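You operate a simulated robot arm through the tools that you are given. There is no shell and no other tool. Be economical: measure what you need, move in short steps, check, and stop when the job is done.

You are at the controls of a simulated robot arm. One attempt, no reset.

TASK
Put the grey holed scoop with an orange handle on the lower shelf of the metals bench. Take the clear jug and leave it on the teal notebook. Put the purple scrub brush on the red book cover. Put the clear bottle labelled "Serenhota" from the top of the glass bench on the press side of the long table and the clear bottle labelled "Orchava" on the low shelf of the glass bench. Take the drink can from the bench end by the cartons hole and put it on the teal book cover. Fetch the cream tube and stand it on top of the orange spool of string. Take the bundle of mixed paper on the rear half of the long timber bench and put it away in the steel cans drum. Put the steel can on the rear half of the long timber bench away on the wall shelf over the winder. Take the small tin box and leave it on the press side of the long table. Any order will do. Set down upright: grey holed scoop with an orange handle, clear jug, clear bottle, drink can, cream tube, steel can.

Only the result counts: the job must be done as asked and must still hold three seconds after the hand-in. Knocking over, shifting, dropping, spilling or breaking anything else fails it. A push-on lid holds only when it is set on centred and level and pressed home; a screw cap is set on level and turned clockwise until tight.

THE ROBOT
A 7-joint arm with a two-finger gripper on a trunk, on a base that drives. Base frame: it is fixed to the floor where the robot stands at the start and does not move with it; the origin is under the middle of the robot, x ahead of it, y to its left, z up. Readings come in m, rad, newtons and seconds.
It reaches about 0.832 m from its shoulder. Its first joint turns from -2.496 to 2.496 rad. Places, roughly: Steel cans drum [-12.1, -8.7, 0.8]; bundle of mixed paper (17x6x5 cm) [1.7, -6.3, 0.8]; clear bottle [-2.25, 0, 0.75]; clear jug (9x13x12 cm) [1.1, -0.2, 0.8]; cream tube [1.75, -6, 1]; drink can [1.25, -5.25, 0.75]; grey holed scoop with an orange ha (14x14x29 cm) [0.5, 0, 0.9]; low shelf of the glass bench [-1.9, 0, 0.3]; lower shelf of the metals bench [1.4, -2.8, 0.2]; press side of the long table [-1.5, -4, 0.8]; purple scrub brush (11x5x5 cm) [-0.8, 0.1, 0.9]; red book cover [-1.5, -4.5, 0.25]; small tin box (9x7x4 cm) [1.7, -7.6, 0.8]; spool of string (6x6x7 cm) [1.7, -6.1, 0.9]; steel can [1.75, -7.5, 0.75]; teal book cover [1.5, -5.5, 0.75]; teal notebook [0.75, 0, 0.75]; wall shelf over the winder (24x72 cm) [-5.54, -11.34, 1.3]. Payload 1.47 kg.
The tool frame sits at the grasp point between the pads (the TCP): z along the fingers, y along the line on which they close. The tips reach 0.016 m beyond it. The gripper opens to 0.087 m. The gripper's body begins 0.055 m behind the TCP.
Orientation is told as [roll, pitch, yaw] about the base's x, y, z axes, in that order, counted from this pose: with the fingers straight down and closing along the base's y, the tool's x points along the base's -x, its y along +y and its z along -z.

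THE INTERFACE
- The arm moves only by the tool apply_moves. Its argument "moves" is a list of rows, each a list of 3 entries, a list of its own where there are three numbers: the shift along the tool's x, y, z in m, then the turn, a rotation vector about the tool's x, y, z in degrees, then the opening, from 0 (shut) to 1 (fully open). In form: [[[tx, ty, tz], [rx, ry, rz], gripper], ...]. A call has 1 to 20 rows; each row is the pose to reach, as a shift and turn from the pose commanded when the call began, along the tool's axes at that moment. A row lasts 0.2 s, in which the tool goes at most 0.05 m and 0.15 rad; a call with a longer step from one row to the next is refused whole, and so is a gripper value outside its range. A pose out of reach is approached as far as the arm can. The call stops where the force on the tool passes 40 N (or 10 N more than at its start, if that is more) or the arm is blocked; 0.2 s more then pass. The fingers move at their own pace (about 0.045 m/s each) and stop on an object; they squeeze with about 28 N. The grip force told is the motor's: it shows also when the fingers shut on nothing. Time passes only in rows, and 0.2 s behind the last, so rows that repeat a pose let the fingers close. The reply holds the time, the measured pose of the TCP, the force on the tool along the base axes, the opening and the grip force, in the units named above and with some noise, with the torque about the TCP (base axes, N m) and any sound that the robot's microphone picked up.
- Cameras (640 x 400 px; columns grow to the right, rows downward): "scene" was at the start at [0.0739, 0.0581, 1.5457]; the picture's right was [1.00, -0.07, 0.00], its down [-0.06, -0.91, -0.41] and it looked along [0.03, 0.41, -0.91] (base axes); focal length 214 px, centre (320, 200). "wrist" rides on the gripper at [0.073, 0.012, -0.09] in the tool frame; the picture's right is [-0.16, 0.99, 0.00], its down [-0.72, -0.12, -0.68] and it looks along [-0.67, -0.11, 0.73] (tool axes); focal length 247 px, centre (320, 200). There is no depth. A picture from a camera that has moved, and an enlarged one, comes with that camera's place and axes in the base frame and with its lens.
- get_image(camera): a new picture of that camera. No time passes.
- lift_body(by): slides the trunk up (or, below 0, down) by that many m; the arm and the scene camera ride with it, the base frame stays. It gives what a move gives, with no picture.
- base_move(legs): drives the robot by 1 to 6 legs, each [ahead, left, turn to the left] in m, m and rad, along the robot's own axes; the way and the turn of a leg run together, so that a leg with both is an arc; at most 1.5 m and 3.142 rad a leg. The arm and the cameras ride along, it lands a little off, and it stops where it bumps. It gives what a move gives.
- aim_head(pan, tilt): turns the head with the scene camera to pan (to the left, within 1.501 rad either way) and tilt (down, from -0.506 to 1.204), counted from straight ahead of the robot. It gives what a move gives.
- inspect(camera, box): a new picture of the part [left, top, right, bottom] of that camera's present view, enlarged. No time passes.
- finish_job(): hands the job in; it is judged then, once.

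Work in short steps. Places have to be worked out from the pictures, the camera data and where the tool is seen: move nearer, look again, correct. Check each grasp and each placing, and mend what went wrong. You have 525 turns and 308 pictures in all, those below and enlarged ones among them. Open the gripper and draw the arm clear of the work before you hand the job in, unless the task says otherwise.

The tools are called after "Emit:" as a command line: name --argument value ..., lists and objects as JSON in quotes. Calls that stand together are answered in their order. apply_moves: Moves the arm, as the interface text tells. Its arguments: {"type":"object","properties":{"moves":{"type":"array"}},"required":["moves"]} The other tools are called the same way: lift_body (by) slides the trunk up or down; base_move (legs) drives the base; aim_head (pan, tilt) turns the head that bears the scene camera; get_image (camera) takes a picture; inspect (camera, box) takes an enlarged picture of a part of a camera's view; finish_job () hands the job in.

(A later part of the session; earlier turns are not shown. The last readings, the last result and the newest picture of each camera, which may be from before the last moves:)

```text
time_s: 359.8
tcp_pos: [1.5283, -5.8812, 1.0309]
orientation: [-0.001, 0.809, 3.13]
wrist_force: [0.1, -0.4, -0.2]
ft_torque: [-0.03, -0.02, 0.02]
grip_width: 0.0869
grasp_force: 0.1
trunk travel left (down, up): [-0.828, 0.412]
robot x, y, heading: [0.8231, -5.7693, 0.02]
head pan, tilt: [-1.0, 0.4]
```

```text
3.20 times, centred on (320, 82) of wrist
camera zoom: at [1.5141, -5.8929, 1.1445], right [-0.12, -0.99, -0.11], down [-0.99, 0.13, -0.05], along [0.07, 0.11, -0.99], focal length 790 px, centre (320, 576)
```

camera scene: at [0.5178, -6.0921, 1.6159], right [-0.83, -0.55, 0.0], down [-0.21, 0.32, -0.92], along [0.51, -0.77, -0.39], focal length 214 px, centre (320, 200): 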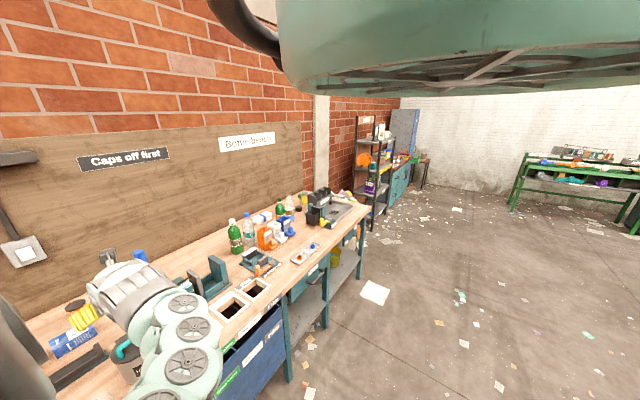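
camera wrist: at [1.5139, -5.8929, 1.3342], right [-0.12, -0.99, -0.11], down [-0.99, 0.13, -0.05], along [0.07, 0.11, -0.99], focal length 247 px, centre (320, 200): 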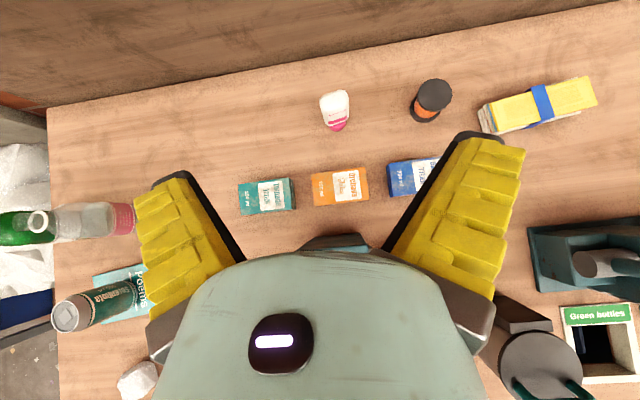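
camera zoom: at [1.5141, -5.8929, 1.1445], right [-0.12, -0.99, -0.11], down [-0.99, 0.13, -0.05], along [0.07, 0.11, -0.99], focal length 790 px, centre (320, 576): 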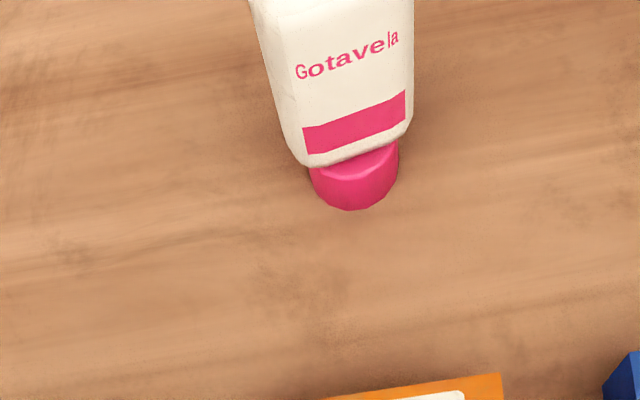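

Tube stands on its cap at ≈(1.711,-5.891), wide face toward me (~5 cm along y). I move the base in 0.15, retract the arm 0.09, and then base 0.11 more.

Emit:
base_move --legs '[[0.14, -0.01, 0]]'

Emit:
apply_moves --moves '[[[-0.02, 0, -0.02], [0, 0, 0], 1], [[-0.04, 0, -0.04], [0, 0, 0], 1], [[-0.065, 0, -0.065], [0, 0, 0], 1], [[-0.065, 0, -0.065], [0, 0, 0], 1]]'

Emit:
base_move --legs '[[0.1, 0, 0]]'

Emit:
get_image --camera "wrist"

```text
time_s: 361.2
tcp_pos: [1.6684, -5.8892, 1.0311]
orientation: [0.002, 0.808, 3.131]
wrist_force: [0.0, 0.7, 0.1]
ft_torque: [0.05, -0.03, -0.01]
grip_width: 0.0871
grasp_force: 0.1
trunk travel left (down, up): [-0.828, 0.412]
robot x, y, heading: [0.9648, -5.7762, 0.014]
head pan, tilt: [-1.0, 0.4]
```

```text
time_s: 362.2
tcp_pos: [1.5781, -5.8893, 1.0287]
orientation: [-0.001, 0.807, 3.13]
wrist_force: [-0.1, 0.3, -0.8]
ft_torque: [-0.01, -0.01, 0.0]
grip_width: 0.0871
grasp_force: 0.0
trunk travel left (down, up): [-0.828, 0.412]
robot x, y, heading: [0.9667, -5.7763, 0.017]
head pan, tilt: [-1.0, 0.4]
```

```text
time_s: 363.3
tcp_pos: [1.6768, -5.8868, 1.0291]
orientation: [0.0, 0.807, 3.131]
wrist_force: [0.6, 0.1, -0.4]
ft_torque: [0.02, 0.01, 0.02]
grip_width: 0.087
grasp_force: 0.0
trunk travel left (down, up): [-0.828, 0.412]
robot x, y, heading: [1.0676, -5.7772, 0.017]
head pan, tilt: [-1.0, 0.4]
```

```text
202 pictures are left
camera wrist: at [1.6623, -5.8992, 1.1423], right [-0.12, -0.99, -0.11], down [-0.99, 0.13, -0.05], along [0.07, 0.11, -0.99], focal length 247 px, centre (320, 200)
```

wrist: 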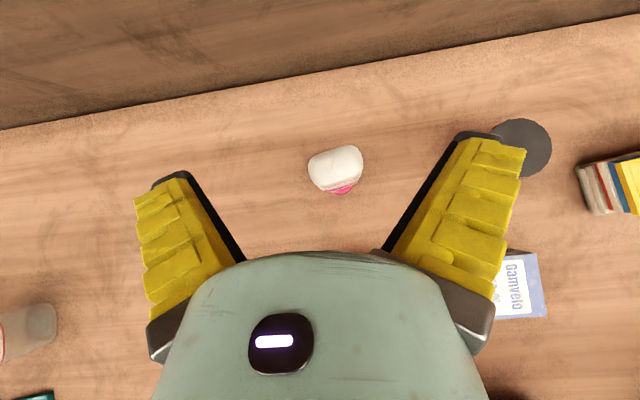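

Tube centred ahead, its wide axis turned ~16°. I yaw the tool 16° left to match and see if the arm keeps position.

Emit:
apply_moves --moves '[[[0, 0, 0], [5.6, 0, -5.6], 1], [[0, 0, 0], [11.3, 0, -11.3], 1], [[0, 0, 0], [11.3, 0, -11.3], 1]]'

Emit:
get_image --camera "wrist"

```text
time_s: 364.1
tcp_pos: [1.6729, -5.8274, 1.012]
orientation: [0.014, 0.806, -2.866]
wrist_force: [0.0, 0.9, -0.6]
ft_torque: [0.0, 0.0, 0.0]
grip_width: 0.087
grasp_force: 0.2
out of reach, approached as far as the arm can: row 1, 2, 3
trunk travel left (down, up): [-0.828, 0.412]
robot x, y, heading: [1.0647, -5.7713, 0.017]
head pan, tilt: [-1.0, 0.4]
```

```text
201 pictures are left
camera wrist: at [1.6617, -5.8425, 1.1262], right [0.15, -0.98, -0.11], down [-0.99, -0.15, -0.05], along [0.04, 0.11, -0.99], focal length 247 px, centre (320, 200)
```

wrist: 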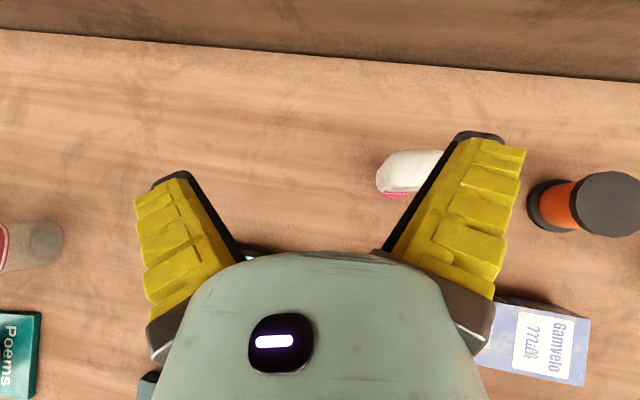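

I compensate with the base: 0.03 forward, 0.065 right.

Emit:
base_move --legs '[[0.025, -0.066, 0]]'

Emit:
apply_moves --moves '[[[-0.02, 0, 0.02], [0, 0, 0], 1], [[-0.04, 0, 0.04], [0, 0, 0], 1], [[-0.04, 0, 0.04], [0, 0, 0], 1]]'

Emit:
get_image --camera "wrist"

```text
time_s: 365.1
tcp_pos: [1.6992, -5.8931, 1.0111]
orientation: [0.013, 0.806, -2.869]
wrist_force: [0.5, 0.1, -0.2]
ft_torque: [0.01, -0.01, 0.0]
grip_width: 0.0872
grasp_force: 0.0
trunk travel left (down, up): [-0.828, 0.412]
robot x, y, heading: [1.0937, -5.8409, 0.015]
head pan, tilt: [-1.0, 0.4]
```

```text
time_s: 365.9
tcp_pos: [1.7012, -5.894, 0.9558]
orientation: [0.011, 0.806, -2.868]
wrist_force: [-0.3, 0.6, 0.1]
ft_torque: [-0.04, -0.04, -0.03]
grip_width: 0.087
grasp_force: 0.2
trunk travel left (down, up): [-0.828, 0.412]
robot x, y, heading: [1.0893, -5.8366, 0.02]
head pan, tilt: [-1.0, 0.4]
```

```text
200 pictures are left
camera wrist: at [1.6892, -5.9079, 1.0698], right [0.15, -0.98, -0.11], down [-0.99, -0.15, -0.05], along [0.04, 0.11, -0.99], focal length 247 px, centre (320, 200)
```

wrist: 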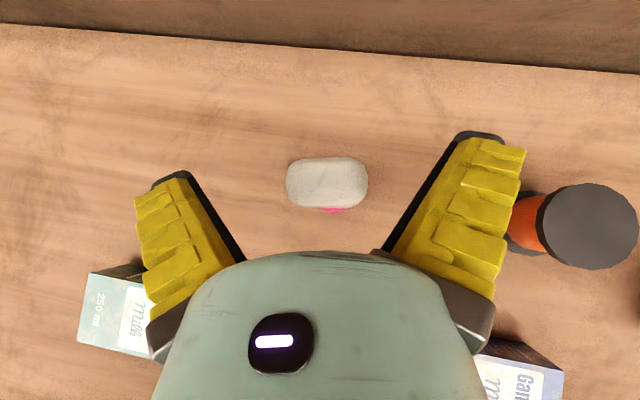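

Aligned perfectly. I lower 7.5 cm, close, and lift.

Emit:
apply_moves --moves '[[[-0.02, 0, 0.02], [0, 0, 0], 1], [[-0.04, 0, 0.04], [0, 0, 0], 1], [[-0.055, 0, 0.055], [0, 0, 0], 1], [[-0.055, 0, 0.055], [0, 0, 0], 1]]'

Emit:
get_image --camera "wrist"

```text
time_s: 366.9
tcp_pos: [1.7022, -5.8929, 0.8778]
orientation: [0.011, 0.806, -2.868]
wrist_force: [0.7, 0.3, -0.1]
ft_torque: [0.0, -0.01, 0.03]
grip_width: 0.0871
grasp_force: 0.1
trunk travel left (down, up): [-0.828, 0.412]
robot x, y, heading: [1.0925, -5.8397, 0.015]
head pan, tilt: [-1.0, 0.4]
```

```text
199 pictures are left
camera wrist: at [1.6903, -5.9078, 0.9925], right [0.15, -0.98, -0.11], down [-0.99, -0.15, -0.05], along [0.04, 0.11, -0.99], focal length 247 px, centre (320, 200)
```

wrist: 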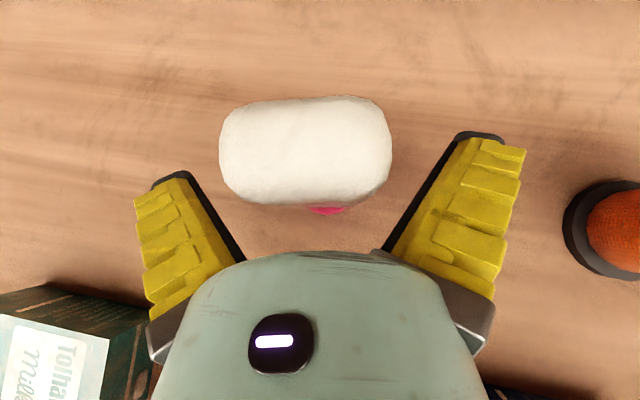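

Close and lift 8 cm.

Emit:
apply_moves --moves '[[[0, 0, 0], [0, 0, 0], 0.6], [[0, 0, 0], [0, 0, 0], 0.3], [[0, 0, 0], [0, 0, 0], 0], [[0, 0, 0], [0, 0, 0], 0], [[0, 0, 0], [0, 0, 0], 0]]'

Emit:
lift_body --by 0.13

Emit:
get_image --camera "wrist"

```text
time_s: 368.1
tcp_pos: [1.7014, -5.8933, 0.8776]
orientation: [0.011, 0.807, -2.869]
wrist_force: [-0.3, 0.7, 0.1]
ft_torque: [0.0, -0.02, 0.0]
grip_width: 0.0506
grasp_force: 27.9
trunk travel left (down, up): [-0.828, 0.412]
robot x, y, heading: [1.0917, -5.839, 0.021]
head pan, tilt: [-1.0, 0.4]
```

```text
time_s: 369.7
tcp_pos: [1.7009, -5.8942, 1.008]
orientation: [0.01, 0.807, -2.869]
wrist_force: [-0.2, 0.7, 0.4]
ft_torque: [-0.01, 0.02, 0.0]
grip_width: 0.0498
grasp_force: 27.9
trunk travel left (down, up): [-0.958, 0.282]
robot x, y, heading: [1.0925, -5.8441, 0.023]
head pan, tilt: [-1.0, 0.4]
```

```text
198 pictures are left
camera wrist: at [1.6902, -5.9082, 1.1226], right [0.15, -0.98, -0.11], down [-0.99, -0.15, -0.05], along [0.04, 0.11, -0.99], focal length 247 px, centre (320, 200)
```

wrist: 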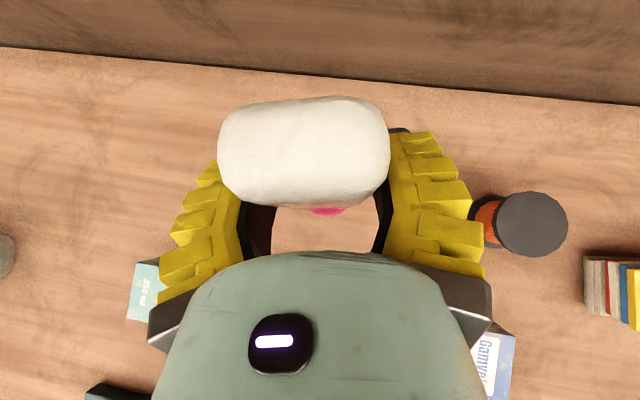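

Tube held. Spool top centre ≈(1.708,-6.073,0.875). I slide the base right 0.18 and check alignment.

Emit:
base_move --legs '[[0.003, -0.18, 0]]'

Emit:
get_image --camera "wrist"

```text
time_s: 371.2
tcp_pos: [1.706, -6.0738, 1.0084]
orientation: [0.012, 0.807, -2.867]
wrist_force: [-1.0, -0.4, 0.1]
ft_torque: [-0.01, 0.05, 0.0]
grip_width: 0.0497
grasp_force: 28.2
trunk travel left (down, up): [-0.958, 0.282]
robot x, y, heading: [1.0956, -6.0184, 0.021]
head pan, tilt: [-1.0, 0.4]
```

```text
197 pictures are left
camera wrist: at [1.6963, -6.0883, 1.1227], right [0.15, -0.98, -0.11], down [-0.99, -0.15, -0.05], along [0.04, 0.11, -0.99], focal length 247 px, centre (320, 200)
```

wrist: 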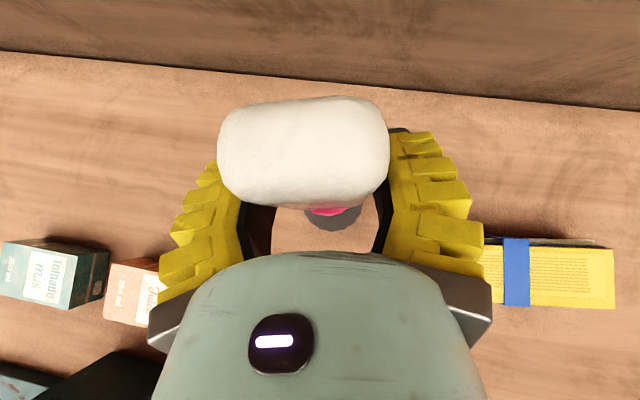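

Cap and spool are within a few mm of each other. I lower slowly to contact (expected TCP z≈0.948).

Emit:
lift_body --by -0.05

Emit:
get_image --camera "wrist"

Emit:
lift_body --by -0.005

Emit:
lift_body --by -0.004

```text
time_s: 372.1
tcp_pos: [1.7084, -6.0724, 0.9585]
orientation: [0.012, 0.806, -2.868]
wrist_force: [0.1, 0.7, -0.2]
ft_torque: [-0.02, 0.02, 0.01]
grip_width: 0.0494
grasp_force: 27.8
trunk travel left (down, up): [-0.908, 0.332]
robot x, y, heading: [1.0966, -6.0169, 0.017]
head pan, tilt: [-1.0, 0.4]
```

```text
196 pictures are left
camera wrist: at [1.6964, -6.0884, 1.0728], right [0.15, -0.98, -0.11], down [-0.99, -0.15, -0.05], along [0.04, 0.11, -0.99], focal length 247 px, centre (320, 200)
```

wrist: 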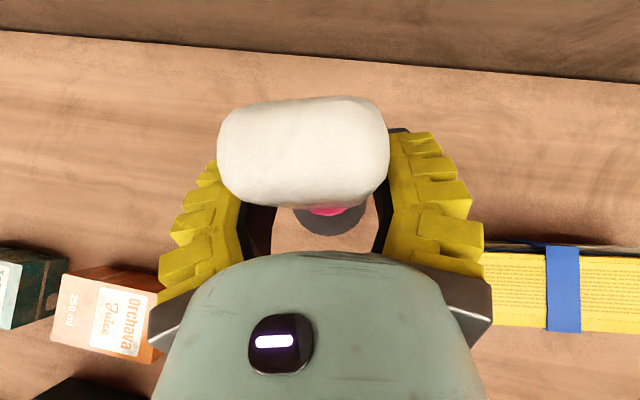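

```text
time_s: 372.7
tcp_pos: [1.7074, -6.0742, 0.9538]
orientation: [0.011, 0.807, -2.867]
wrist_force: [0.6, -0.5, 0.4]
ft_torque: [-0.04, 0.01, -0.01]
grip_width: 0.0493
grasp_force: 27.7
trunk travel left (down, up): [-0.903, 0.337]
robot x, y, heading: [1.0971, -6.0201, 0.015]
head pan, tilt: [-1.0, 0.4]
```

```text
time_s: 373.2
tcp_pos: [1.7071, -6.0739, 0.9502]
orientation: [0.013, 0.807, -2.87]
wrist_force: [-0.1, -0.3, -0.4]
ft_torque: [0.0, 0.0, -0.03]
grip_width: 0.0499
grasp_force: 28.0
trunk travel left (down, up): [-0.899, 0.341]
robot x, y, heading: [1.0972, -6.0205, 0.015]
head pan, tilt: [-1.0, 0.4]
```

The cap sits ~8 mm too far forward; I raise 4 mm and shift back 7 mm, then continue.

Emit:
lift_body --by 0.006

Emit:
apply_moves --moves '[[[-0.005, 0, -0.005], [0, 0, 0], 0], [[-0.005, 0, -0.005], [0, 0, 0], 0]]'

Emit:
lift_body --by -0.008

Emit:
lift_body --by -0.003

Emit:
get_image --camera "wrist"

```text
time_s: 373.8
tcp_pos: [1.7075, -6.075, 0.9553]
orientation: [0.012, 0.807, -2.867]
wrist_force: [-0.2, 0.4, 0.6]
ft_torque: [-0.01, -0.02, -0.01]
grip_width: 0.0495
grasp_force: 27.5
trunk travel left (down, up): [-0.905, 0.335]
robot x, y, heading: [1.0979, -6.0208, 0.016]
head pan, tilt: [-1.0, 0.4]
```

```text
time_s: 374.4
tcp_pos: [1.7001, -6.0746, 0.9548]
orientation: [0.013, 0.806, -2.868]
wrist_force: [0.7, -0.7, -0.7]
ft_torque: [0.01, -0.02, -0.04]
grip_width: 0.0497
grasp_force: 28.3
trunk travel left (down, up): [-0.905, 0.335]
robot x, y, heading: [1.0967, -6.0232, 0.019]
head pan, tilt: [-1.0, 0.4]
```

```text
time_s: 374.9
tcp_pos: [1.7009, -6.0753, 0.9476]
orientation: [0.011, 0.807, -2.867]
wrist_force: [-1.0, 0.9, -0.4]
ft_torque: [-0.01, 0.02, 0.03]
grip_width: 0.0498
grasp_force: 27.8
trunk travel left (down, up): [-0.897, 0.343]
robot x, y, heading: [1.0956, -6.0204, 0.016]
head pan, tilt: [-1.0, 0.4]
```

```text
time_s: 375.4
tcp_pos: [1.7002, -6.0761, 0.9446]
orientation: [0.009, 0.805, -2.868]
wrist_force: [-0.4, 0.0, -1.2]
ft_torque: [-0.01, 0.0, 0.01]
grip_width: 0.0494
grasp_force: 27.8
trunk travel left (down, up): [-0.894, 0.346]
robot x, y, heading: [1.0973, -6.02, 0.017]
head pan, tilt: [-1.0, 0.4]
```

```text
195 pictures are left
camera wrist: at [1.6896, -6.0901, 1.0583], right [0.15, -0.98, -0.11], down [-0.99, -0.15, -0.05], along [0.04, 0.11, -0.99], focal length 247 px, centre (320, 200)
```

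wrist: 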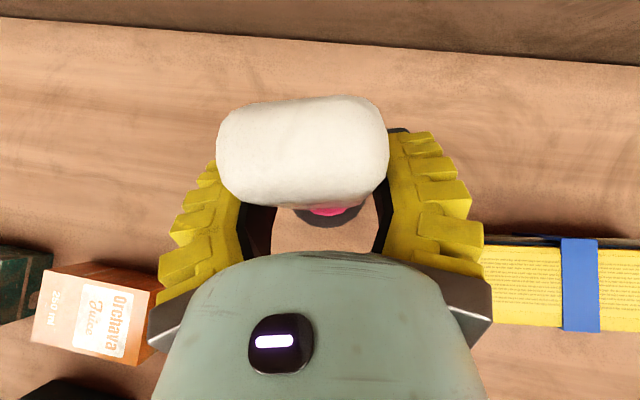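

Continue in 3 mm steps until contact shows.

Emit:
lift_body --by -0.003

Emit:
lift_body --by -0.003

Emit:
lift_body --by -0.003

```text
time_s: 376.0
tcp_pos: [1.6995, -6.0758, 0.941]
orientation: [0.012, 0.805, -2.866]
wrist_force: [0.2, 0.1, -0.9]
ft_torque: [0.01, 0.0, 0.01]
grip_width: 0.0495
grasp_force: 27.8
trunk travel left (down, up): [-0.891, 0.349]
robot x, y, heading: [1.0966, -6.0193, 0.018]
head pan, tilt: [-1.0, 0.4]
```

```text
time_s: 376.5
tcp_pos: [1.7016, -6.0757, 0.94]
orientation: [0.013, 0.81, -2.868]
wrist_force: [-3.5, -1.0, 16.3]
ft_torque: [0.18, 0.08, 0.04]
grip_width: 0.0492
grasp_force: 27.9
trunk travel left (down, up): [-0.888, 0.352]
robot x, y, heading: [1.0976, -6.0161, 0.017]
head pan, tilt: [-1.0, 0.4]
```

```text
time_s: 377.0
tcp_pos: [1.7032, -6.0757, 0.9374]
orientation: [0.013, 0.812, -2.865]
wrist_force: [-1.7, 0.0, 21.1]
ft_torque: [0.22, -0.09, 0.02]
grip_width: 0.0502
grasp_force: 28.4
trunk travel left (down, up): [-0.885, 0.355]
robot x, y, heading: [1.0947, -6.0196, 0.015]
head pan, tilt: [-1.0, 0.4]
```

Contact. I relax 4 mm, then open slowly.

Emit:
lift_body --by 0.004

Emit:
apply_moves --moves '[[[0, 0, 0], [0, 0, 0], 0.62], [[0, 0, 0], [0, 0, 0], 0.7], [[0, 0, 0], [0, 0, 0], 0.85], [[0, 0, 0], [0, 0, 0], 1], [[0, 0, 0], [0, 0, 0], 1]]'

Emit:
get_image --camera "wrist"

```text
time_s: 377.5
tcp_pos: [1.6993, -6.0766, 0.9384]
orientation: [0.012, 0.805, -2.87]
wrist_force: [-0.9, 0.5, 0.5]
ft_torque: [0.02, -0.05, 0.0]
grip_width: 0.0498
grasp_force: 28.1
trunk travel left (down, up): [-0.889, 0.351]
robot x, y, heading: [1.0951, -6.017, 0.014]
head pan, tilt: [-1.0, 0.4]
```

```text
time_s: 378.7
tcp_pos: [1.7, -6.0758, 0.9388]
orientation: [0.014, 0.807, -2.867]
wrist_force: [0.0, -0.3, 0.5]
ft_torque: [-0.01, -0.02, 0.01]
grip_width: 0.0868
grasp_force: 0.1
trunk travel left (down, up): [-0.889, 0.351]
robot x, y, heading: [1.1023, -6.0223, 0.009]
head pan, tilt: [-1.0, 0.4]
```

```text
194 pictures are left
camera wrist: at [1.6896, -6.0901, 1.0533], right [0.15, -0.98, -0.11], down [-0.99, -0.15, -0.05], along [0.04, 0.11, -0.99], focal length 247 px, centre (320, 200)
```

wrist: 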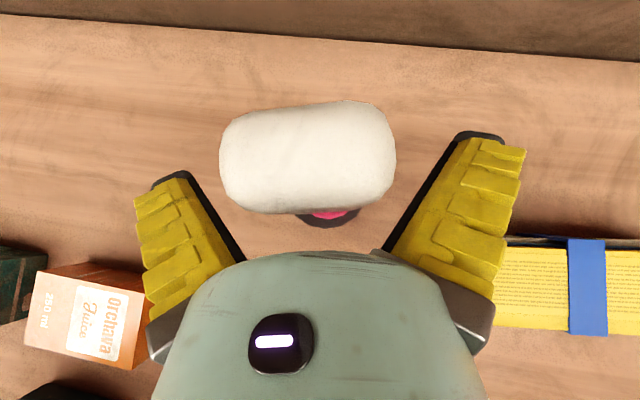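

It stands. I rise straight up 0.2 and look.

Emit:
lift_body --by 0.2

Emit:
get_image --camera "wrist"

```text
time_s: 380.9
tcp_pos: [1.7009, -6.0757, 1.1398]
orientation: [0.015, 0.805, -2.87]
wrist_force: [0.2, -0.1, 0.1]
ft_torque: [0.02, -0.01, -0.02]
grip_width: 0.0869
grasp_force: 0.0
trunk travel left (down, up): [-1.089, 0.151]
robot x, y, heading: [1.0945, -6.0193, 0.014]
head pan, tilt: [-1.0, 0.4]
```

```text
193 pictures are left
camera wrist: at [1.6896, -6.0902, 1.2532], right [0.15, -0.98, -0.11], down [-0.99, -0.15, -0.05], along [0.04, 0.11, -0.99], focal length 247 px, centre (320, 200)
```

wrist: 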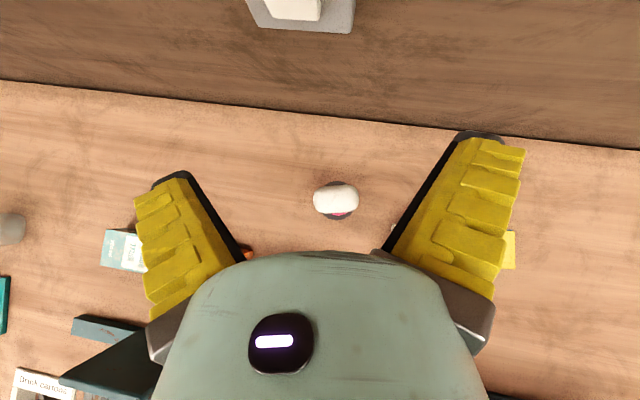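

Tube stands on the spool. Next the paper bundle (long axis along y): I need a vertical tool with jaws along x. I retreat, raise, pitch to vertical and yaw.

Emit:
lift_body --by 0.1

Emit:
base_move --legs '[[-0.25, 0, 0]]'

Emit:
apply_moves --moves '[[[0, 0, 0], [0, -8, 0], 1], [[0, 0, 0], [0, -16, 0], 1], [[0, 0, 0], [0, -24, 0], 1], [[0, 0, 0], [0, -32, 0], 1], [[0, 0, 0], [0, -40, 0], 1], [[0, 0, 0], [0, -46, 0], 1], [[0, 0, 0], [0, -46, 0], 1]]'

Emit:
apply_moves --moves '[[[0, 0, 0], [0, 0, 8], 1], [[0, 0, 0], [0, 0, 16], 1], [[0, 0, 0], [0, 0, 24], 1], [[0, 0, 0], [0, 0, 32], 1], [[0, 0, 0], [0, 0, 40], 1], [[0, 0, 0], [0, 0, 48], 1], [[0, 0, 0], [0, 0, 56], 1], [[0, 0, 0], [0, 0, 64], 1], [[0, 0, 0], [0, 0, 72], 1], [[0, 0, 0], [0, 0, 80], 1], [[0, 0, 0], [0, 0, 80], 1]]'

Emit:
get_image --camera "wrist"

```text
time_s: 382.2
tcp_pos: [1.7004, -6.0755, 1.2387]
orientation: [0.012, 0.807, -2.869]
wrist_force: [0.2, -0.2, -0.1]
ft_torque: [0.0, 0.02, 0.02]
grip_width: 0.0869
grasp_force: 0.0
trunk travel left (down, up): [-1.189, 0.051]
robot x, y, heading: [1.0963, -6.0195, 0.018]
head pan, tilt: [-1.0, 0.4]
```

```text
time_s: 384.1
tcp_pos: [1.4525, -6.0786, 1.239]
orientation: [0.011, 0.807, -2.866]
wrist_force: [-0.3, -0.2, -0.1]
ft_torque: [-0.01, -0.02, 0.03]
grip_width: 0.0869
grasp_force: 0.0
trunk travel left (down, up): [-1.189, 0.051]
robot x, y, heading: [0.8485, -6.0233, 0.02]
head pan, tilt: [-1.0, 0.4]
```

```text
time_s: 385.7
tcp_pos: [1.414, -6.0819, 1.2348]
orientation: [0.03, 0.121, -2.884]
wrist_force: [-0.2, 0.2, 0.4]
ft_torque: [0.03, 0.01, -0.01]
grip_width: 0.0868
grasp_force: 0.1
out of reach, approached as far as the arm can: row 4, 5, 6, 7
trunk travel left (down, up): [-1.189, 0.051]
robot x, y, heading: [0.8459, -6.0221, 0.02]
head pan, tilt: [-1.0, 0.4]
```

```text
time_s: 388.1
tcp_pos: [1.4153, -6.0818, 1.2356]
orientation: [-0.117, 0.048, 1.996]
wrist_force: [-0.1, 0.1, -0.5]
ft_torque: [-0.02, -0.02, 0.03]
grip_width: 0.0869
grasp_force: 0.2
trunk travel left (down, up): [-1.189, 0.051]
robot x, y, heading: [0.8493, -6.0283, 0.017]
head pan, tilt: [-1.0, 0.4]
```

```text
192 pictures are left
camera wrist: at [1.4235, -6.1539, 1.3258], right [-0.96, -0.27, -0.12], down [-0.28, 0.7, 0.65], along [-0.09, 0.66, -0.75], focal length 247 px, centre (320, 200)
```

wrist: 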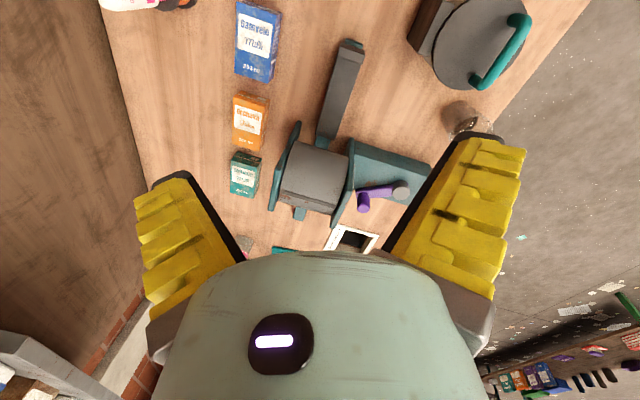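

Tool is near vertical. I raise 5 cm, retract the arm to r≈0.47, and level/yaw it.

Emit:
lift_body --by 0.045

Emit:
apply_moves --moves '[[[-0.016, 0.036, 0], [-3, -1.5, 0], 1], [[-0.033, 0.073, 0], [-6.4, -3.0, 0], 1], [[-0.041, 0.091, 0], [-6.4, -3.0, -6], 1], [[-0.041, 0.091, 0], [-6.4, -3.0, -12], 1], [[-0.041, 0.091, 0], [-6.4, -3.0, -18], 1], [[-0.041, 0.091, 0], [-6.4, -3.0, -18], 1]]'

Emit:
get_image --camera "wrist"

```text
time_s: 388.9
tcp_pos: [1.4151, -6.082, 1.2798]
orientation: [-0.116, 0.05, 1.998]
wrist_force: [-0.3, 0.4, -1.3]
ft_torque: [0.01, 0.01, 0.05]
grip_width: 0.087
grasp_force: 0.1
trunk travel left (down, up): [-1.234, 0.006]
robot x, y, heading: [0.8527, -6.0248, 0.021]
head pan, tilt: [-1.0, 0.4]
```

```text
time_s: 390.3
tcp_pos: [1.3171, -6.0826, 1.268]
orientation: [0.007, 0.013, 2.317]
wrist_force: [0.7, -0.8, 0.1]
ft_torque: [-0.01, -0.02, 0.02]
grip_width: 0.0872
grasp_force: 0.1
trunk travel left (down, up): [-1.234, 0.006]
robot x, y, heading: [0.8523, -6.0236, 0.019]
head pan, tilt: [-1.0, 0.4]
```

```text
191 pictures are left
camera wrist: at [1.3564, -6.1427, 1.3581], right [-0.83, -0.55, 0.0], down [-0.41, 0.62, 0.67], along [-0.37, 0.56, -0.74], focal length 247 px, centre (320, 200)
```

wrist: 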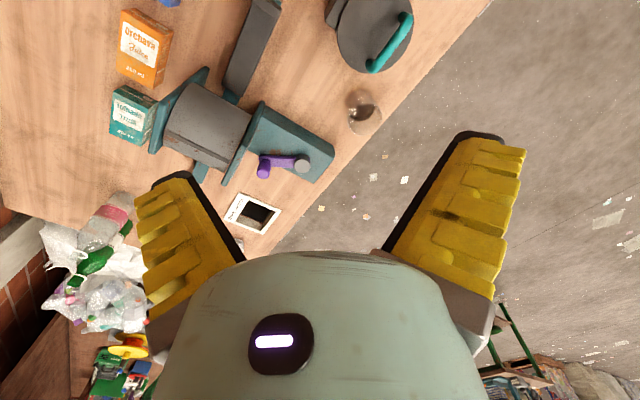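

Vertical and level. Now translate (0.25,0.06), turn -0.637, and look.

Emit:
base_move --legs '[[0.25, 0.055, 0], [0, 0, -0.637]]'

Emit:
get_image --camera "wrist"

```text
time_s: 393.9
tcp_pos: [1.4397, -6.2882, 1.2682]
orientation: [0.006, 0.012, 1.678]
wrist_force: [-0.2, -0.5, -0.2]
ft_torque: [0.0, -0.02, 0.0]
grip_width: 0.087
grasp_force: 0.1
trunk travel left (down, up): [-1.234, 0.006]
robot x, y, heading: [1.0982, -5.9657, -0.616]
head pan, tilt: [-1.0, 0.4]
```

```text
190 pictures are left
camera wrist: at [1.4368, -6.3612, 1.358], right [-1.0, 0.05, 0.0], down [0.04, 0.74, 0.67], along [0.03, 0.67, -0.74], focal length 247 px, centre (320, 200)
```

wrist: 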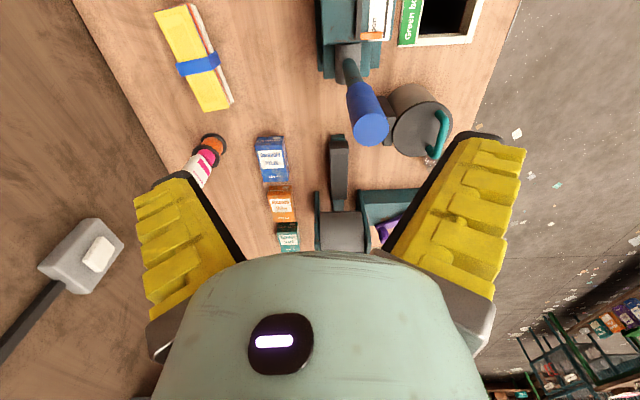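

Bundle centre ≈(1.67,-6.256), axis aligned within 3°. I drive the TCP over it.

Emit:
base_move --legs '[[0.169, 0.159, 0]]'

Emit:
lift_body --by -0.2

Emit:
get_image --camera "wrist"

```text
time_s: 395.6
tcp_pos: [1.6672, -6.2568, 1.2672]
orientation: [0.006, 0.012, 1.677]
wrist_force: [-0.5, 0.7, 1.1]
ft_torque: [0.0, -0.04, -0.01]
grip_width: 0.0871
grasp_force: 0.1
trunk travel left (down, up): [-1.234, 0.006]
robot x, y, heading: [1.3269, -5.933, -0.621]
head pan, tilt: [-1.0, 0.4]
```

```text
time_s: 397.8
tcp_pos: [1.6676, -6.257, 1.0689]
orientation: [0.006, 0.013, 1.677]
wrist_force: [0.1, 0.0, -0.4]
ft_torque: [0.01, 0.0, -0.04]
grip_width: 0.087
grasp_force: 0.2
trunk travel left (down, up): [-1.034, 0.206]
robot x, y, heading: [1.3293, -5.9334, -0.617]
head pan, tilt: [-1.0, 0.4]
```

```text
189 pictures are left
camera wrist: at [1.6645, -6.3304, 1.1581], right [-1.0, 0.05, 0.0], down [0.04, 0.74, 0.67], along [0.03, 0.67, -0.74], focal length 247 px, centre (320, 200)
```

wrist: 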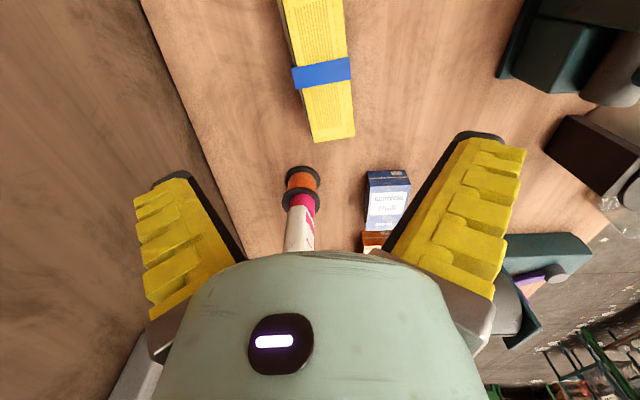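

Bundle is well aligned below. Lower the trunk 0.14, then the arm the rest, checking.

Emit:
lift_body --by -0.14

Emit:
apply_moves --moves '[[[-0.005, 0, 0.02], [0, 0, 0], 1], [[-0.01, 0, 0.04], [0, 0, 0], 1], [[-0.01, 0, 0.06], [0, 0, 0], 1], [[-0.01, 0, 0.06], [0, 0, 0], 1]]'

Emit:
get_image --camera "wrist"

```text
time_s: 399.5
tcp_pos: [1.6666, -6.2584, 0.9289]
orientation: [0.005, 0.012, 1.678]
wrist_force: [-0.8, -0.5, -0.9]
ft_torque: [0.0, -0.03, 0.03]
grip_width: 0.0869
grasp_force: 0.0
trunk travel left (down, up): [-0.894, 0.346]
robot x, y, heading: [1.3228, -5.933, -0.622]
head pan, tilt: [-1.0, 0.4]
```

```text
time_s: 400.5
tcp_pos: [1.6664, -6.2478, 0.8668]
orientation: [0.007, 0.012, 1.679]
wrist_force: [-0.3, 0.7, 0.0]
ft_torque: [0.01, 0.01, 0.01]
grip_width: 0.0871
grasp_force: 0.0
trunk travel left (down, up): [-0.894, 0.346]
robot x, y, heading: [1.3242, -5.9342, -0.619]
head pan, tilt: [-1.0, 0.4]
```

```text
188 pictures are left
camera wrist: at [1.6627, -6.3213, 0.9576], right [-1.0, 0.05, 0.0], down [0.04, 0.74, 0.67], along [0.03, 0.67, -0.74], focal length 247 px, centre (320, 200)
```

wrist: 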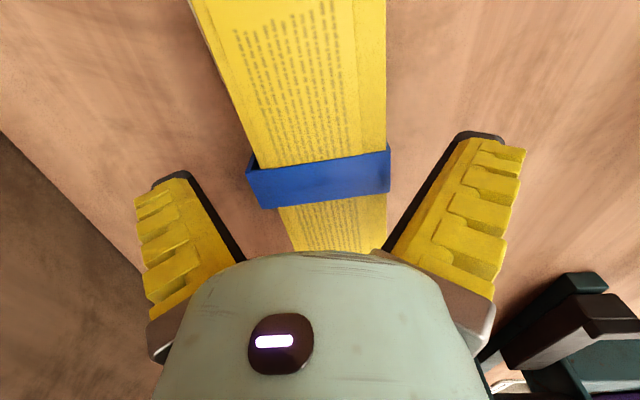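

Strap centre is right below. Lower 3.5 cm more and grip.

Emit:
apply_moves --moves '[[[0, 0, 0.018], [0, 0, 0], 1], [[0, 0, 0.036], [0, 0, 0], 1], [[0, 0, 0.036], [0, 0, 0], 1]]'

Emit:
apply_moves --moves '[[[0, 0, 0], [0, 0, 0], 0.6], [[0, 0, 0], [0, 0, 0], 0.3], [[0, 0, 0], [0, 0, 0], 0], [[0, 0, 0], [0, 0, 0], 0], [[0, 0, 0], [0, 0, 0], 0]]'

Emit:
lift_body --by 0.3

Emit:
get_image --camera "wrist"

```text
time_s: 401.3
tcp_pos: [1.6678, -6.2491, 0.8327]
orientation: [0.004, 0.011, 1.679]
wrist_force: [-0.1, 2.3, 15.7]
ft_torque: [0.0, -0.04, 0.0]
grip_width: 0.0869
grasp_force: 6.4
trunk travel left (down, up): [-0.894, 0.346]
robot x, y, heading: [1.3248, -5.9303, -0.619]
head pan, tilt: [-1.0, 0.4]
```

```text
time_s: 402.5
tcp_pos: [1.6673, -6.2489, 0.8326]
orientation: [0.004, 0.011, 1.679]
wrist_force: [-2.2, 6.6, 24.4]
ft_torque: [-0.08, -0.23, 0.49]
grip_width: 0.0667
grasp_force: 28.4
trunk travel left (down, up): [-0.894, 0.346]
robot x, y, heading: [1.3237, -5.9335, -0.618]
head pan, tilt: [-1.0, 0.4]
```

```text
time_s: 405.5
tcp_pos: [1.6652, -6.2483, 1.1313]
orientation: [0.006, 0.011, 1.677]
wrist_force: [0.4, 0.2, -2.4]
ft_torque: [0.02, 0.04, -0.01]
grip_width: 0.0656
grasp_force: 27.8
trunk travel left (down, up): [-1.194, 0.046]
robot x, y, heading: [1.3282, -5.9331, -0.618]
head pan, tilt: [-1.0, 0.4]
```

```text
187 pictures are left
camera wrist: at [1.6622, -6.3217, 1.2216], right [-1.0, 0.05, 0.0], down [0.04, 0.74, 0.67], along [0.03, 0.67, -0.74], focal length 247 px, centre (320, 200)
```

wrist: 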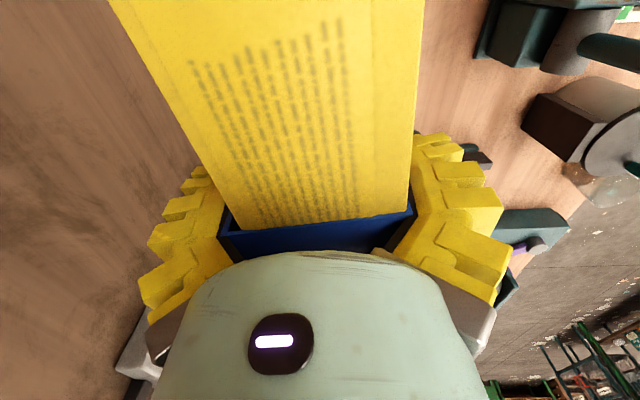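

Bundle held. I raise to the top, go north 0.2 (over the tube with clearance), then west out of the bench.

Emit:
lift_body --by 0.04

Emit:
base_move --legs '[[-0.11, 0.155, 0], [-0.57, -0.405, 0]]'

Emit:
get_image --camera "wrist"

```text
time_s: 406.3
tcp_pos: [1.6657, -6.2476, 1.1713]
orientation: [0.006, 0.013, 1.677]
wrist_force: [0.3, 0.2, -2.1]
ft_torque: [0.05, 0.0, 0.0]
grip_width: 0.0651
grasp_force: 28.3
trunk travel left (down, up): [-1.234, 0.006]
robot x, y, heading: [1.3249, -5.9382, -0.614]
head pan, tilt: [-1.0, 0.4]
```

```text
time_s: 411.4
tcp_pos: [0.9617, -6.0577, 1.1716]
orientation: [0.008, 0.011, 1.684]
wrist_force: [0.4, 0.0, -2.2]
ft_torque: [-0.01, -0.02, 0.01]
grip_width: 0.0655
grasp_force: 28.0
trunk travel left (down, up): [-1.234, 0.006]
robot x, y, heading: [0.6197, -5.7466, -0.615]
head pan, tilt: [-1.0, 0.4]
```

```text
186 pictures are left
camera wrist: at [0.9574, -6.1315, 1.2617], right [-1.0, 0.05, 0.0], down [0.04, 0.74, 0.67], along [0.03, 0.67, -0.74], focal length 247 px, centre (320, 200)
```

wrist: 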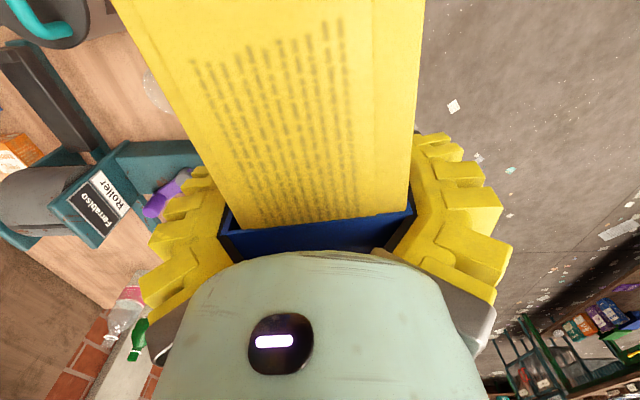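

Clear of the bench. I move to open floor and turn to face west to survey the route to the steel-cans drum.

Emit:
base_move --legs '[[-0.6, -0.6, 0], [0, 0, -1.26], [0, 0, -1.26]]'

Emit:
aim_head --pan 0.7 --tilt -0.25

Emit:
aim_head --pan 0.7 --tilt 0.2

Emit:
get_image --camera "scene"

Emit:
aim_head --pan -0.7 --tilt -0.25

Emit:
aim_head --pan -0.7 --tilt 0.2

Emit:
get_image --camera "scene"

```text
time_s: 422.1
tcp_pos: [-0.6783, -5.8451, 1.1721]
orientation: [0.007, 0.011, -0.829]
wrist_force: [-0.1, 0.4, -2.5]
ft_torque: [-0.03, 0.01, -0.05]
grip_width: 0.0655
grasp_force: 28.5
trunk travel left (down, up): [-1.234, 0.006]
robot x, y, heading: [-0.2182, -5.896, -3.126]
head pan, tilt: [-1.0, 0.4]
```

```text
time_s: 423.8
tcp_pos: [-0.6781, -5.8461, 1.1719]
orientation: [0.008, 0.012, -0.83]
wrist_force: [-0.5, -0.1, -3.2]
ft_torque: [0.01, -0.02, 0.02]
grip_width: 0.0655
grasp_force: 28.3
trunk travel left (down, up): [-1.234, 0.006]
robot x, y, heading: [-0.2207, -5.8999, -3.123]
head pan, tilt: [0.7, -0.25]
```

```text
time_s: 424.7
tcp_pos: [-0.6781, -5.8461, 1.1718]
orientation: [0.006, 0.015, -0.834]
wrist_force: [0.7, 1.5, -1.9]
ft_torque: [-0.05, 0.0, 0.02]
grip_width: 0.0657
grasp_force: 27.8
trunk travel left (down, up): [-1.234, 0.006]
robot x, y, heading: [-0.2186, -5.902, -3.121]
head pan, tilt: [0.7, 0.201]
```

```text
185 pictures are left
camera scene: at [-0.3407, -5.9778, 1.9517], right [-0.83, 0.56, 0.0], down [0.1, 0.15, -0.98], along [-0.55, -0.81, -0.19], focal length 214 px, centre (320, 200)
```

scene: 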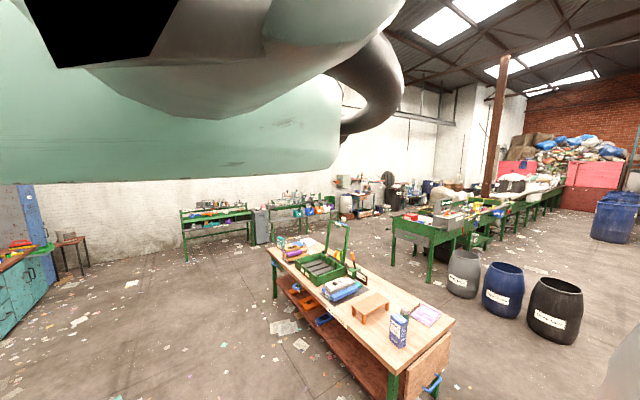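

```text
time_s: 426.3
tcp_pos: [-0.6784, -5.8447, 1.1709]
orientation: [0.007, 0.013, -0.829]
wrist_force: [-0.2, 0.1, -1.6]
ft_torque: [-0.03, -0.01, -0.04]
grip_width: 0.0656
grasp_force: 28.2
trunk travel left (down, up): [-1.234, 0.006]
robot x, y, heading: [-0.2187, -5.8949, -3.127]
head pan, tilt: [-0.7, -0.25]
```

```text
time_s: 427.2
tcp_pos: [-0.6775, -5.8458, 1.1708]
orientation: [0.007, 0.011, -0.83]
wrist_force: [-0.7, 0.0, -2.8]
ft_torque: [-0.02, -0.03, -0.02]
grip_width: 0.0655
grasp_force: 28.0
trunk travel left (down, up): [-1.234, 0.006]
robot x, y, heading: [-0.217, -5.897, -3.12]
head pan, tilt: [-0.7, 0.201]
```

```text
184 pictures are left
camera scene: at [-0.3526, -5.8472, 1.9854], right [0.64, 0.77, 0.0], down [-0.14, 0.12, -0.98], along [-0.75, 0.63, 0.19], focal length 214 px, centre (320, 200)
```

scene: 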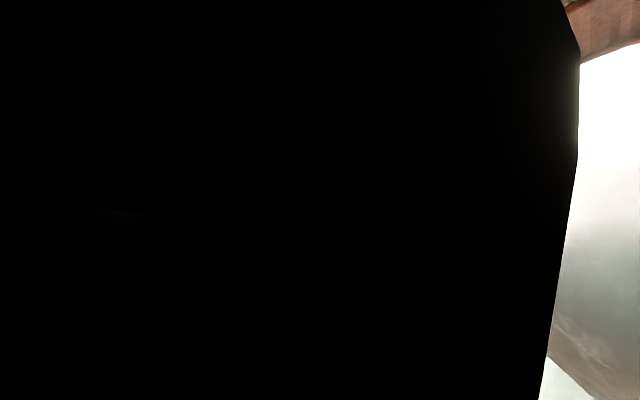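

I know the layout roughly: three drums at x≈-3.6, conveyor along y≈-8, blue bins near (-9,-6.1). I drive west along y≈-5.3 to x≈-6.2 and look again.

Emit:
base_move --legs '[[1.5, -0.15, 0], [1.5, -0.15, 0], [1.5, -0.15, 0], [1.45, -0.15, 0]]'

Emit:
aim_head --pan 0.6 --tilt -0.25

Emit:
aim_head --pan 0.6 --tilt 0.25

Emit:
get_image --camera "scene"

```text
refused: leg 1 is longer than a leg can be; nothing moved
```

```text
time_s: 428.6
tcp_pos: [-0.6782, -5.8449, 1.1706]
orientation: [0.007, 0.013, -0.83]
wrist_force: [0.0, -0.4, -1.9]
ft_torque: [0.0, -0.02, -0.02]
grip_width: 0.0656
grasp_force: 27.9
trunk travel left (down, up): [-1.234, 0.006]
robot x, y, heading: [-0.2129, -5.8964, -3.124]
head pan, tilt: [0.6, -0.25]
```

```text
time_s: 429.6
tcp_pos: [-0.6785, -5.8454, 1.1709]
orientation: [0.008, 0.012, -0.829]
wrist_force: [0.1, -0.1, -1.6]
ft_torque: [0.01, 0.0, 0.0]
grip_width: 0.0655
grasp_force: 27.8
trunk travel left (down, up): [-1.234, 0.006]
robot x, y, heading: [-0.2197, -5.9002, -3.124]
head pan, tilt: [0.6, 0.25]
```

```text
183 pictures are left
camera scene: at [-0.3566, -5.95, 1.9845], right [-0.59, 0.81, 0.0], down [-0.14, -0.1, -0.98], along [-0.8, -0.58, 0.18], focal length 214 px, centre (320, 200)
```

scene: 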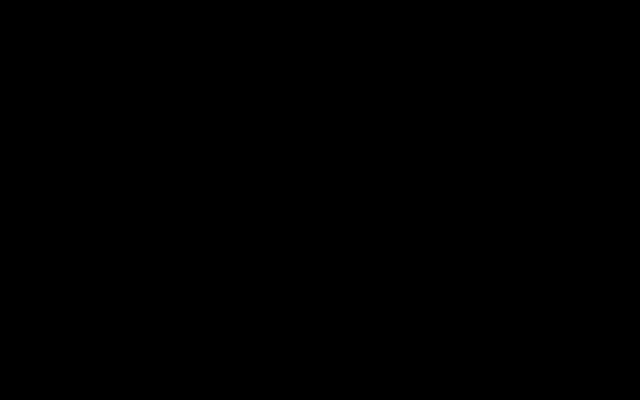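

Legs were slightly too long; I shorten them.

Emit:
base_move --legs '[[1.45, -0.15, 0], [1.45, -0.15, 0], [1.45, -0.15, 0], [1.45, -0.15, 0]]'

Emit:
aim_head --pan 0.9 --tilt -0.3

Emit:
aim_head --pan 0.9 --tilt 0.3

Emit:
get_image --camera "scene"

```text
time_s: 457.4
tcp_pos: [-6.4978, -5.311, 1.1717]
orientation: [0.007, 0.012, -0.829]
wrist_force: [-0.4, 0.3, -2.3]
ft_torque: [-0.03, -0.02, 0.03]
grip_width: 0.0663
grasp_force: 27.5
trunk travel left (down, up): [-1.234, 0.006]
robot x, y, heading: [-6.0378, -5.3619, -3.132]
head pan, tilt: [0.6, 0.25]
```

```text
time_s: 458.3
tcp_pos: [-6.4974, -5.3113, 1.1718]
orientation: [0.007, 0.01, -0.831]
wrist_force: [0.3, -0.3, -3.5]
ft_torque: [0.0, 0.03, 0.03]
grip_width: 0.0661
grasp_force: 27.8
trunk travel left (down, up): [-1.234, 0.006]
robot x, y, heading: [-6.0392, -5.3633, -3.125]
head pan, tilt: [0.901, -0.3]
```

```text
time_s: 459.3
tcp_pos: [-6.4974, -5.3095, 1.1721]
orientation: [0.006, 0.012, -0.83]
wrist_force: [0.2, 0.6, -2.4]
ft_torque: [-0.02, 0.0, 0.01]
grip_width: 0.0662
grasp_force: 28.3
trunk travel left (down, up): [-1.234, 0.006]
robot x, y, heading: [-6.0372, -5.364, -3.129]
head pan, tilt: [0.901, 0.3]
```

```text
182 pictures are left
camera scene: at [-6.16, -5.444, 1.9457], right [-0.83, 0.56, 0.0], down [0.14, 0.21, -0.97], along [-0.54, -0.8, -0.25], focal length 214 px, centre (320, 200)
```

scene: 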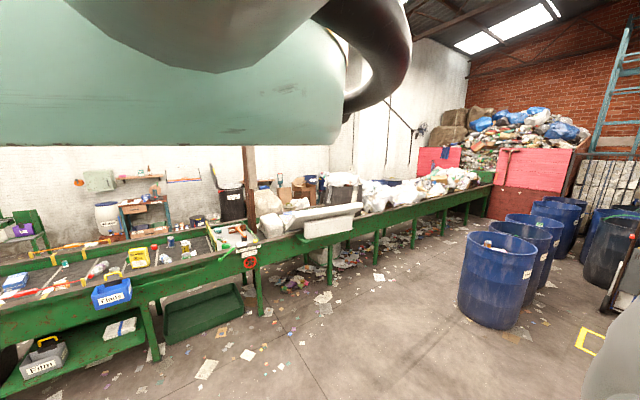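

I zoom into the region where the steel-cans drum should appear.

Emit:
inspect --camera "scene" --box '[330, 130, 640, 320]'

```text
2.06 times, centred on (485, 225) of scene
camera zoom: at [-6.16, -5.444, 1.9457], right [-0.83, 0.56, 0.0], down [0.14, 0.21, -0.97], along [-0.54, -0.8, -0.25], focal length 443 px, centre (-21, 148)
```

zoom: 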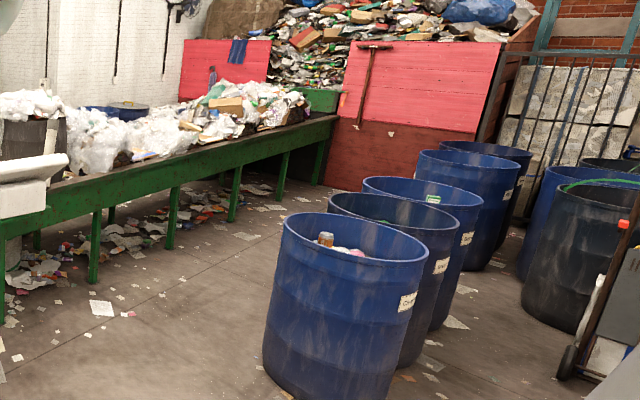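

The drum must be behind (south of) the conveyor. I'll raise the bundle 0.3 m with the arm and fly over the conveyor at x≈-8.1, where its load is low.

Emit:
apply_moves --moves '[[[0, 0, -0.04], [0, 0, 0], 0], [[0, 0, -0.08], [0, 0, 0], 0], [[0, 0, -0.12], [0, 0, 0], 0], [[0, 0, -0.16], [0, 0, 0], 0], [[0, 0, -0.2], [0, 0, 0], 0], [[0, 0, -0.24], [0, 0, 0], 0], [[0, 0, -0.28], [0, 0, 0], 0], [[0, 0, -0.32], [0, 0, 0], 0], [[0, 0, -0.36], [0, 0, 0], 0]]'

Emit:
base_move --legs '[[1.3, 0.7, 0], [0.5, 0.5, 0]]'

Emit:
get_image --camera "scene"

```text
time_s: 461.3
tcp_pos: [-6.513, -5.3091, 1.493]
orientation: [0.01, 0.01, -0.832]
wrist_force: [-0.3, 0.4, -2.2]
ft_torque: [0.0, 0.0, 0.02]
grip_width: 0.0662
grasp_force: 28.4
out of reach, approached as far as the arm can: row 8, 9
trunk travel left (down, up): [-1.234, 0.006]
robot x, y, heading: [-6.0393, -5.3654, -3.128]
head pan, tilt: [0.901, 0.3]
```

```text
time_s: 472.1
tcp_pos: [-8.2892, -6.526, 1.4924]
orientation: [0.008, 0.01, -0.83]
wrist_force: [0.7, -0.5, -2.9]
ft_torque: [0.02, 0.01, 0.04]
grip_width: 0.0666
grasp_force: 28.7
trunk travel left (down, up): [-1.234, 0.006]
robot x, y, heading: [-7.817, -6.5806, -3.126]
head pan, tilt: [0.901, 0.3]
```

```text
180 pictures are left
camera scene: at [-7.9354, -6.662, 1.9414], right [-0.83, 0.56, 0.0], down [0.16, 0.24, -0.96], along [-0.53, -0.79, -0.29], focal length 214 px, centre (320, 200)
```

scene: 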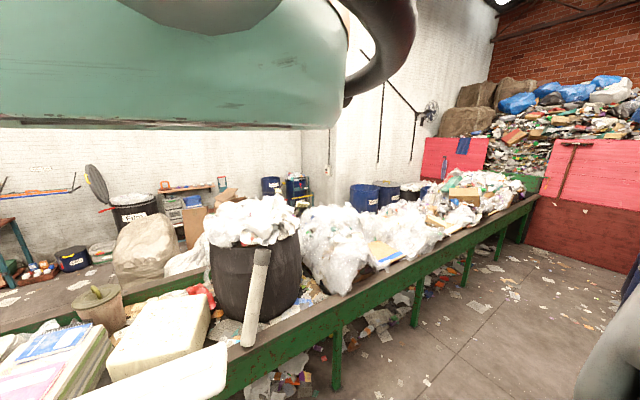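

Behind the conveyor stand several drums. I zoom in on their labels.

Emit:
inspect --camera "scene" --box '[250, 150, 450, 230]'

```text
3.20 times, centred on (350, 190) of scene
camera zoom: at [-7.9354, -6.662, 1.9414], right [-0.83, 0.56, 0.0], down [0.16, 0.24, -0.96], along [-0.53, -0.79, -0.29], focal length 686 px, centre (224, 232)
```

zoom: 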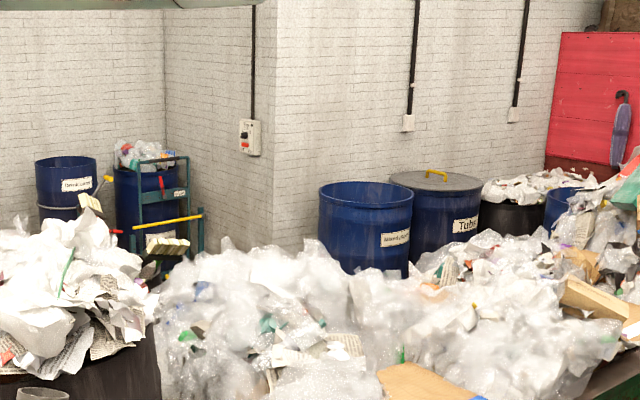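

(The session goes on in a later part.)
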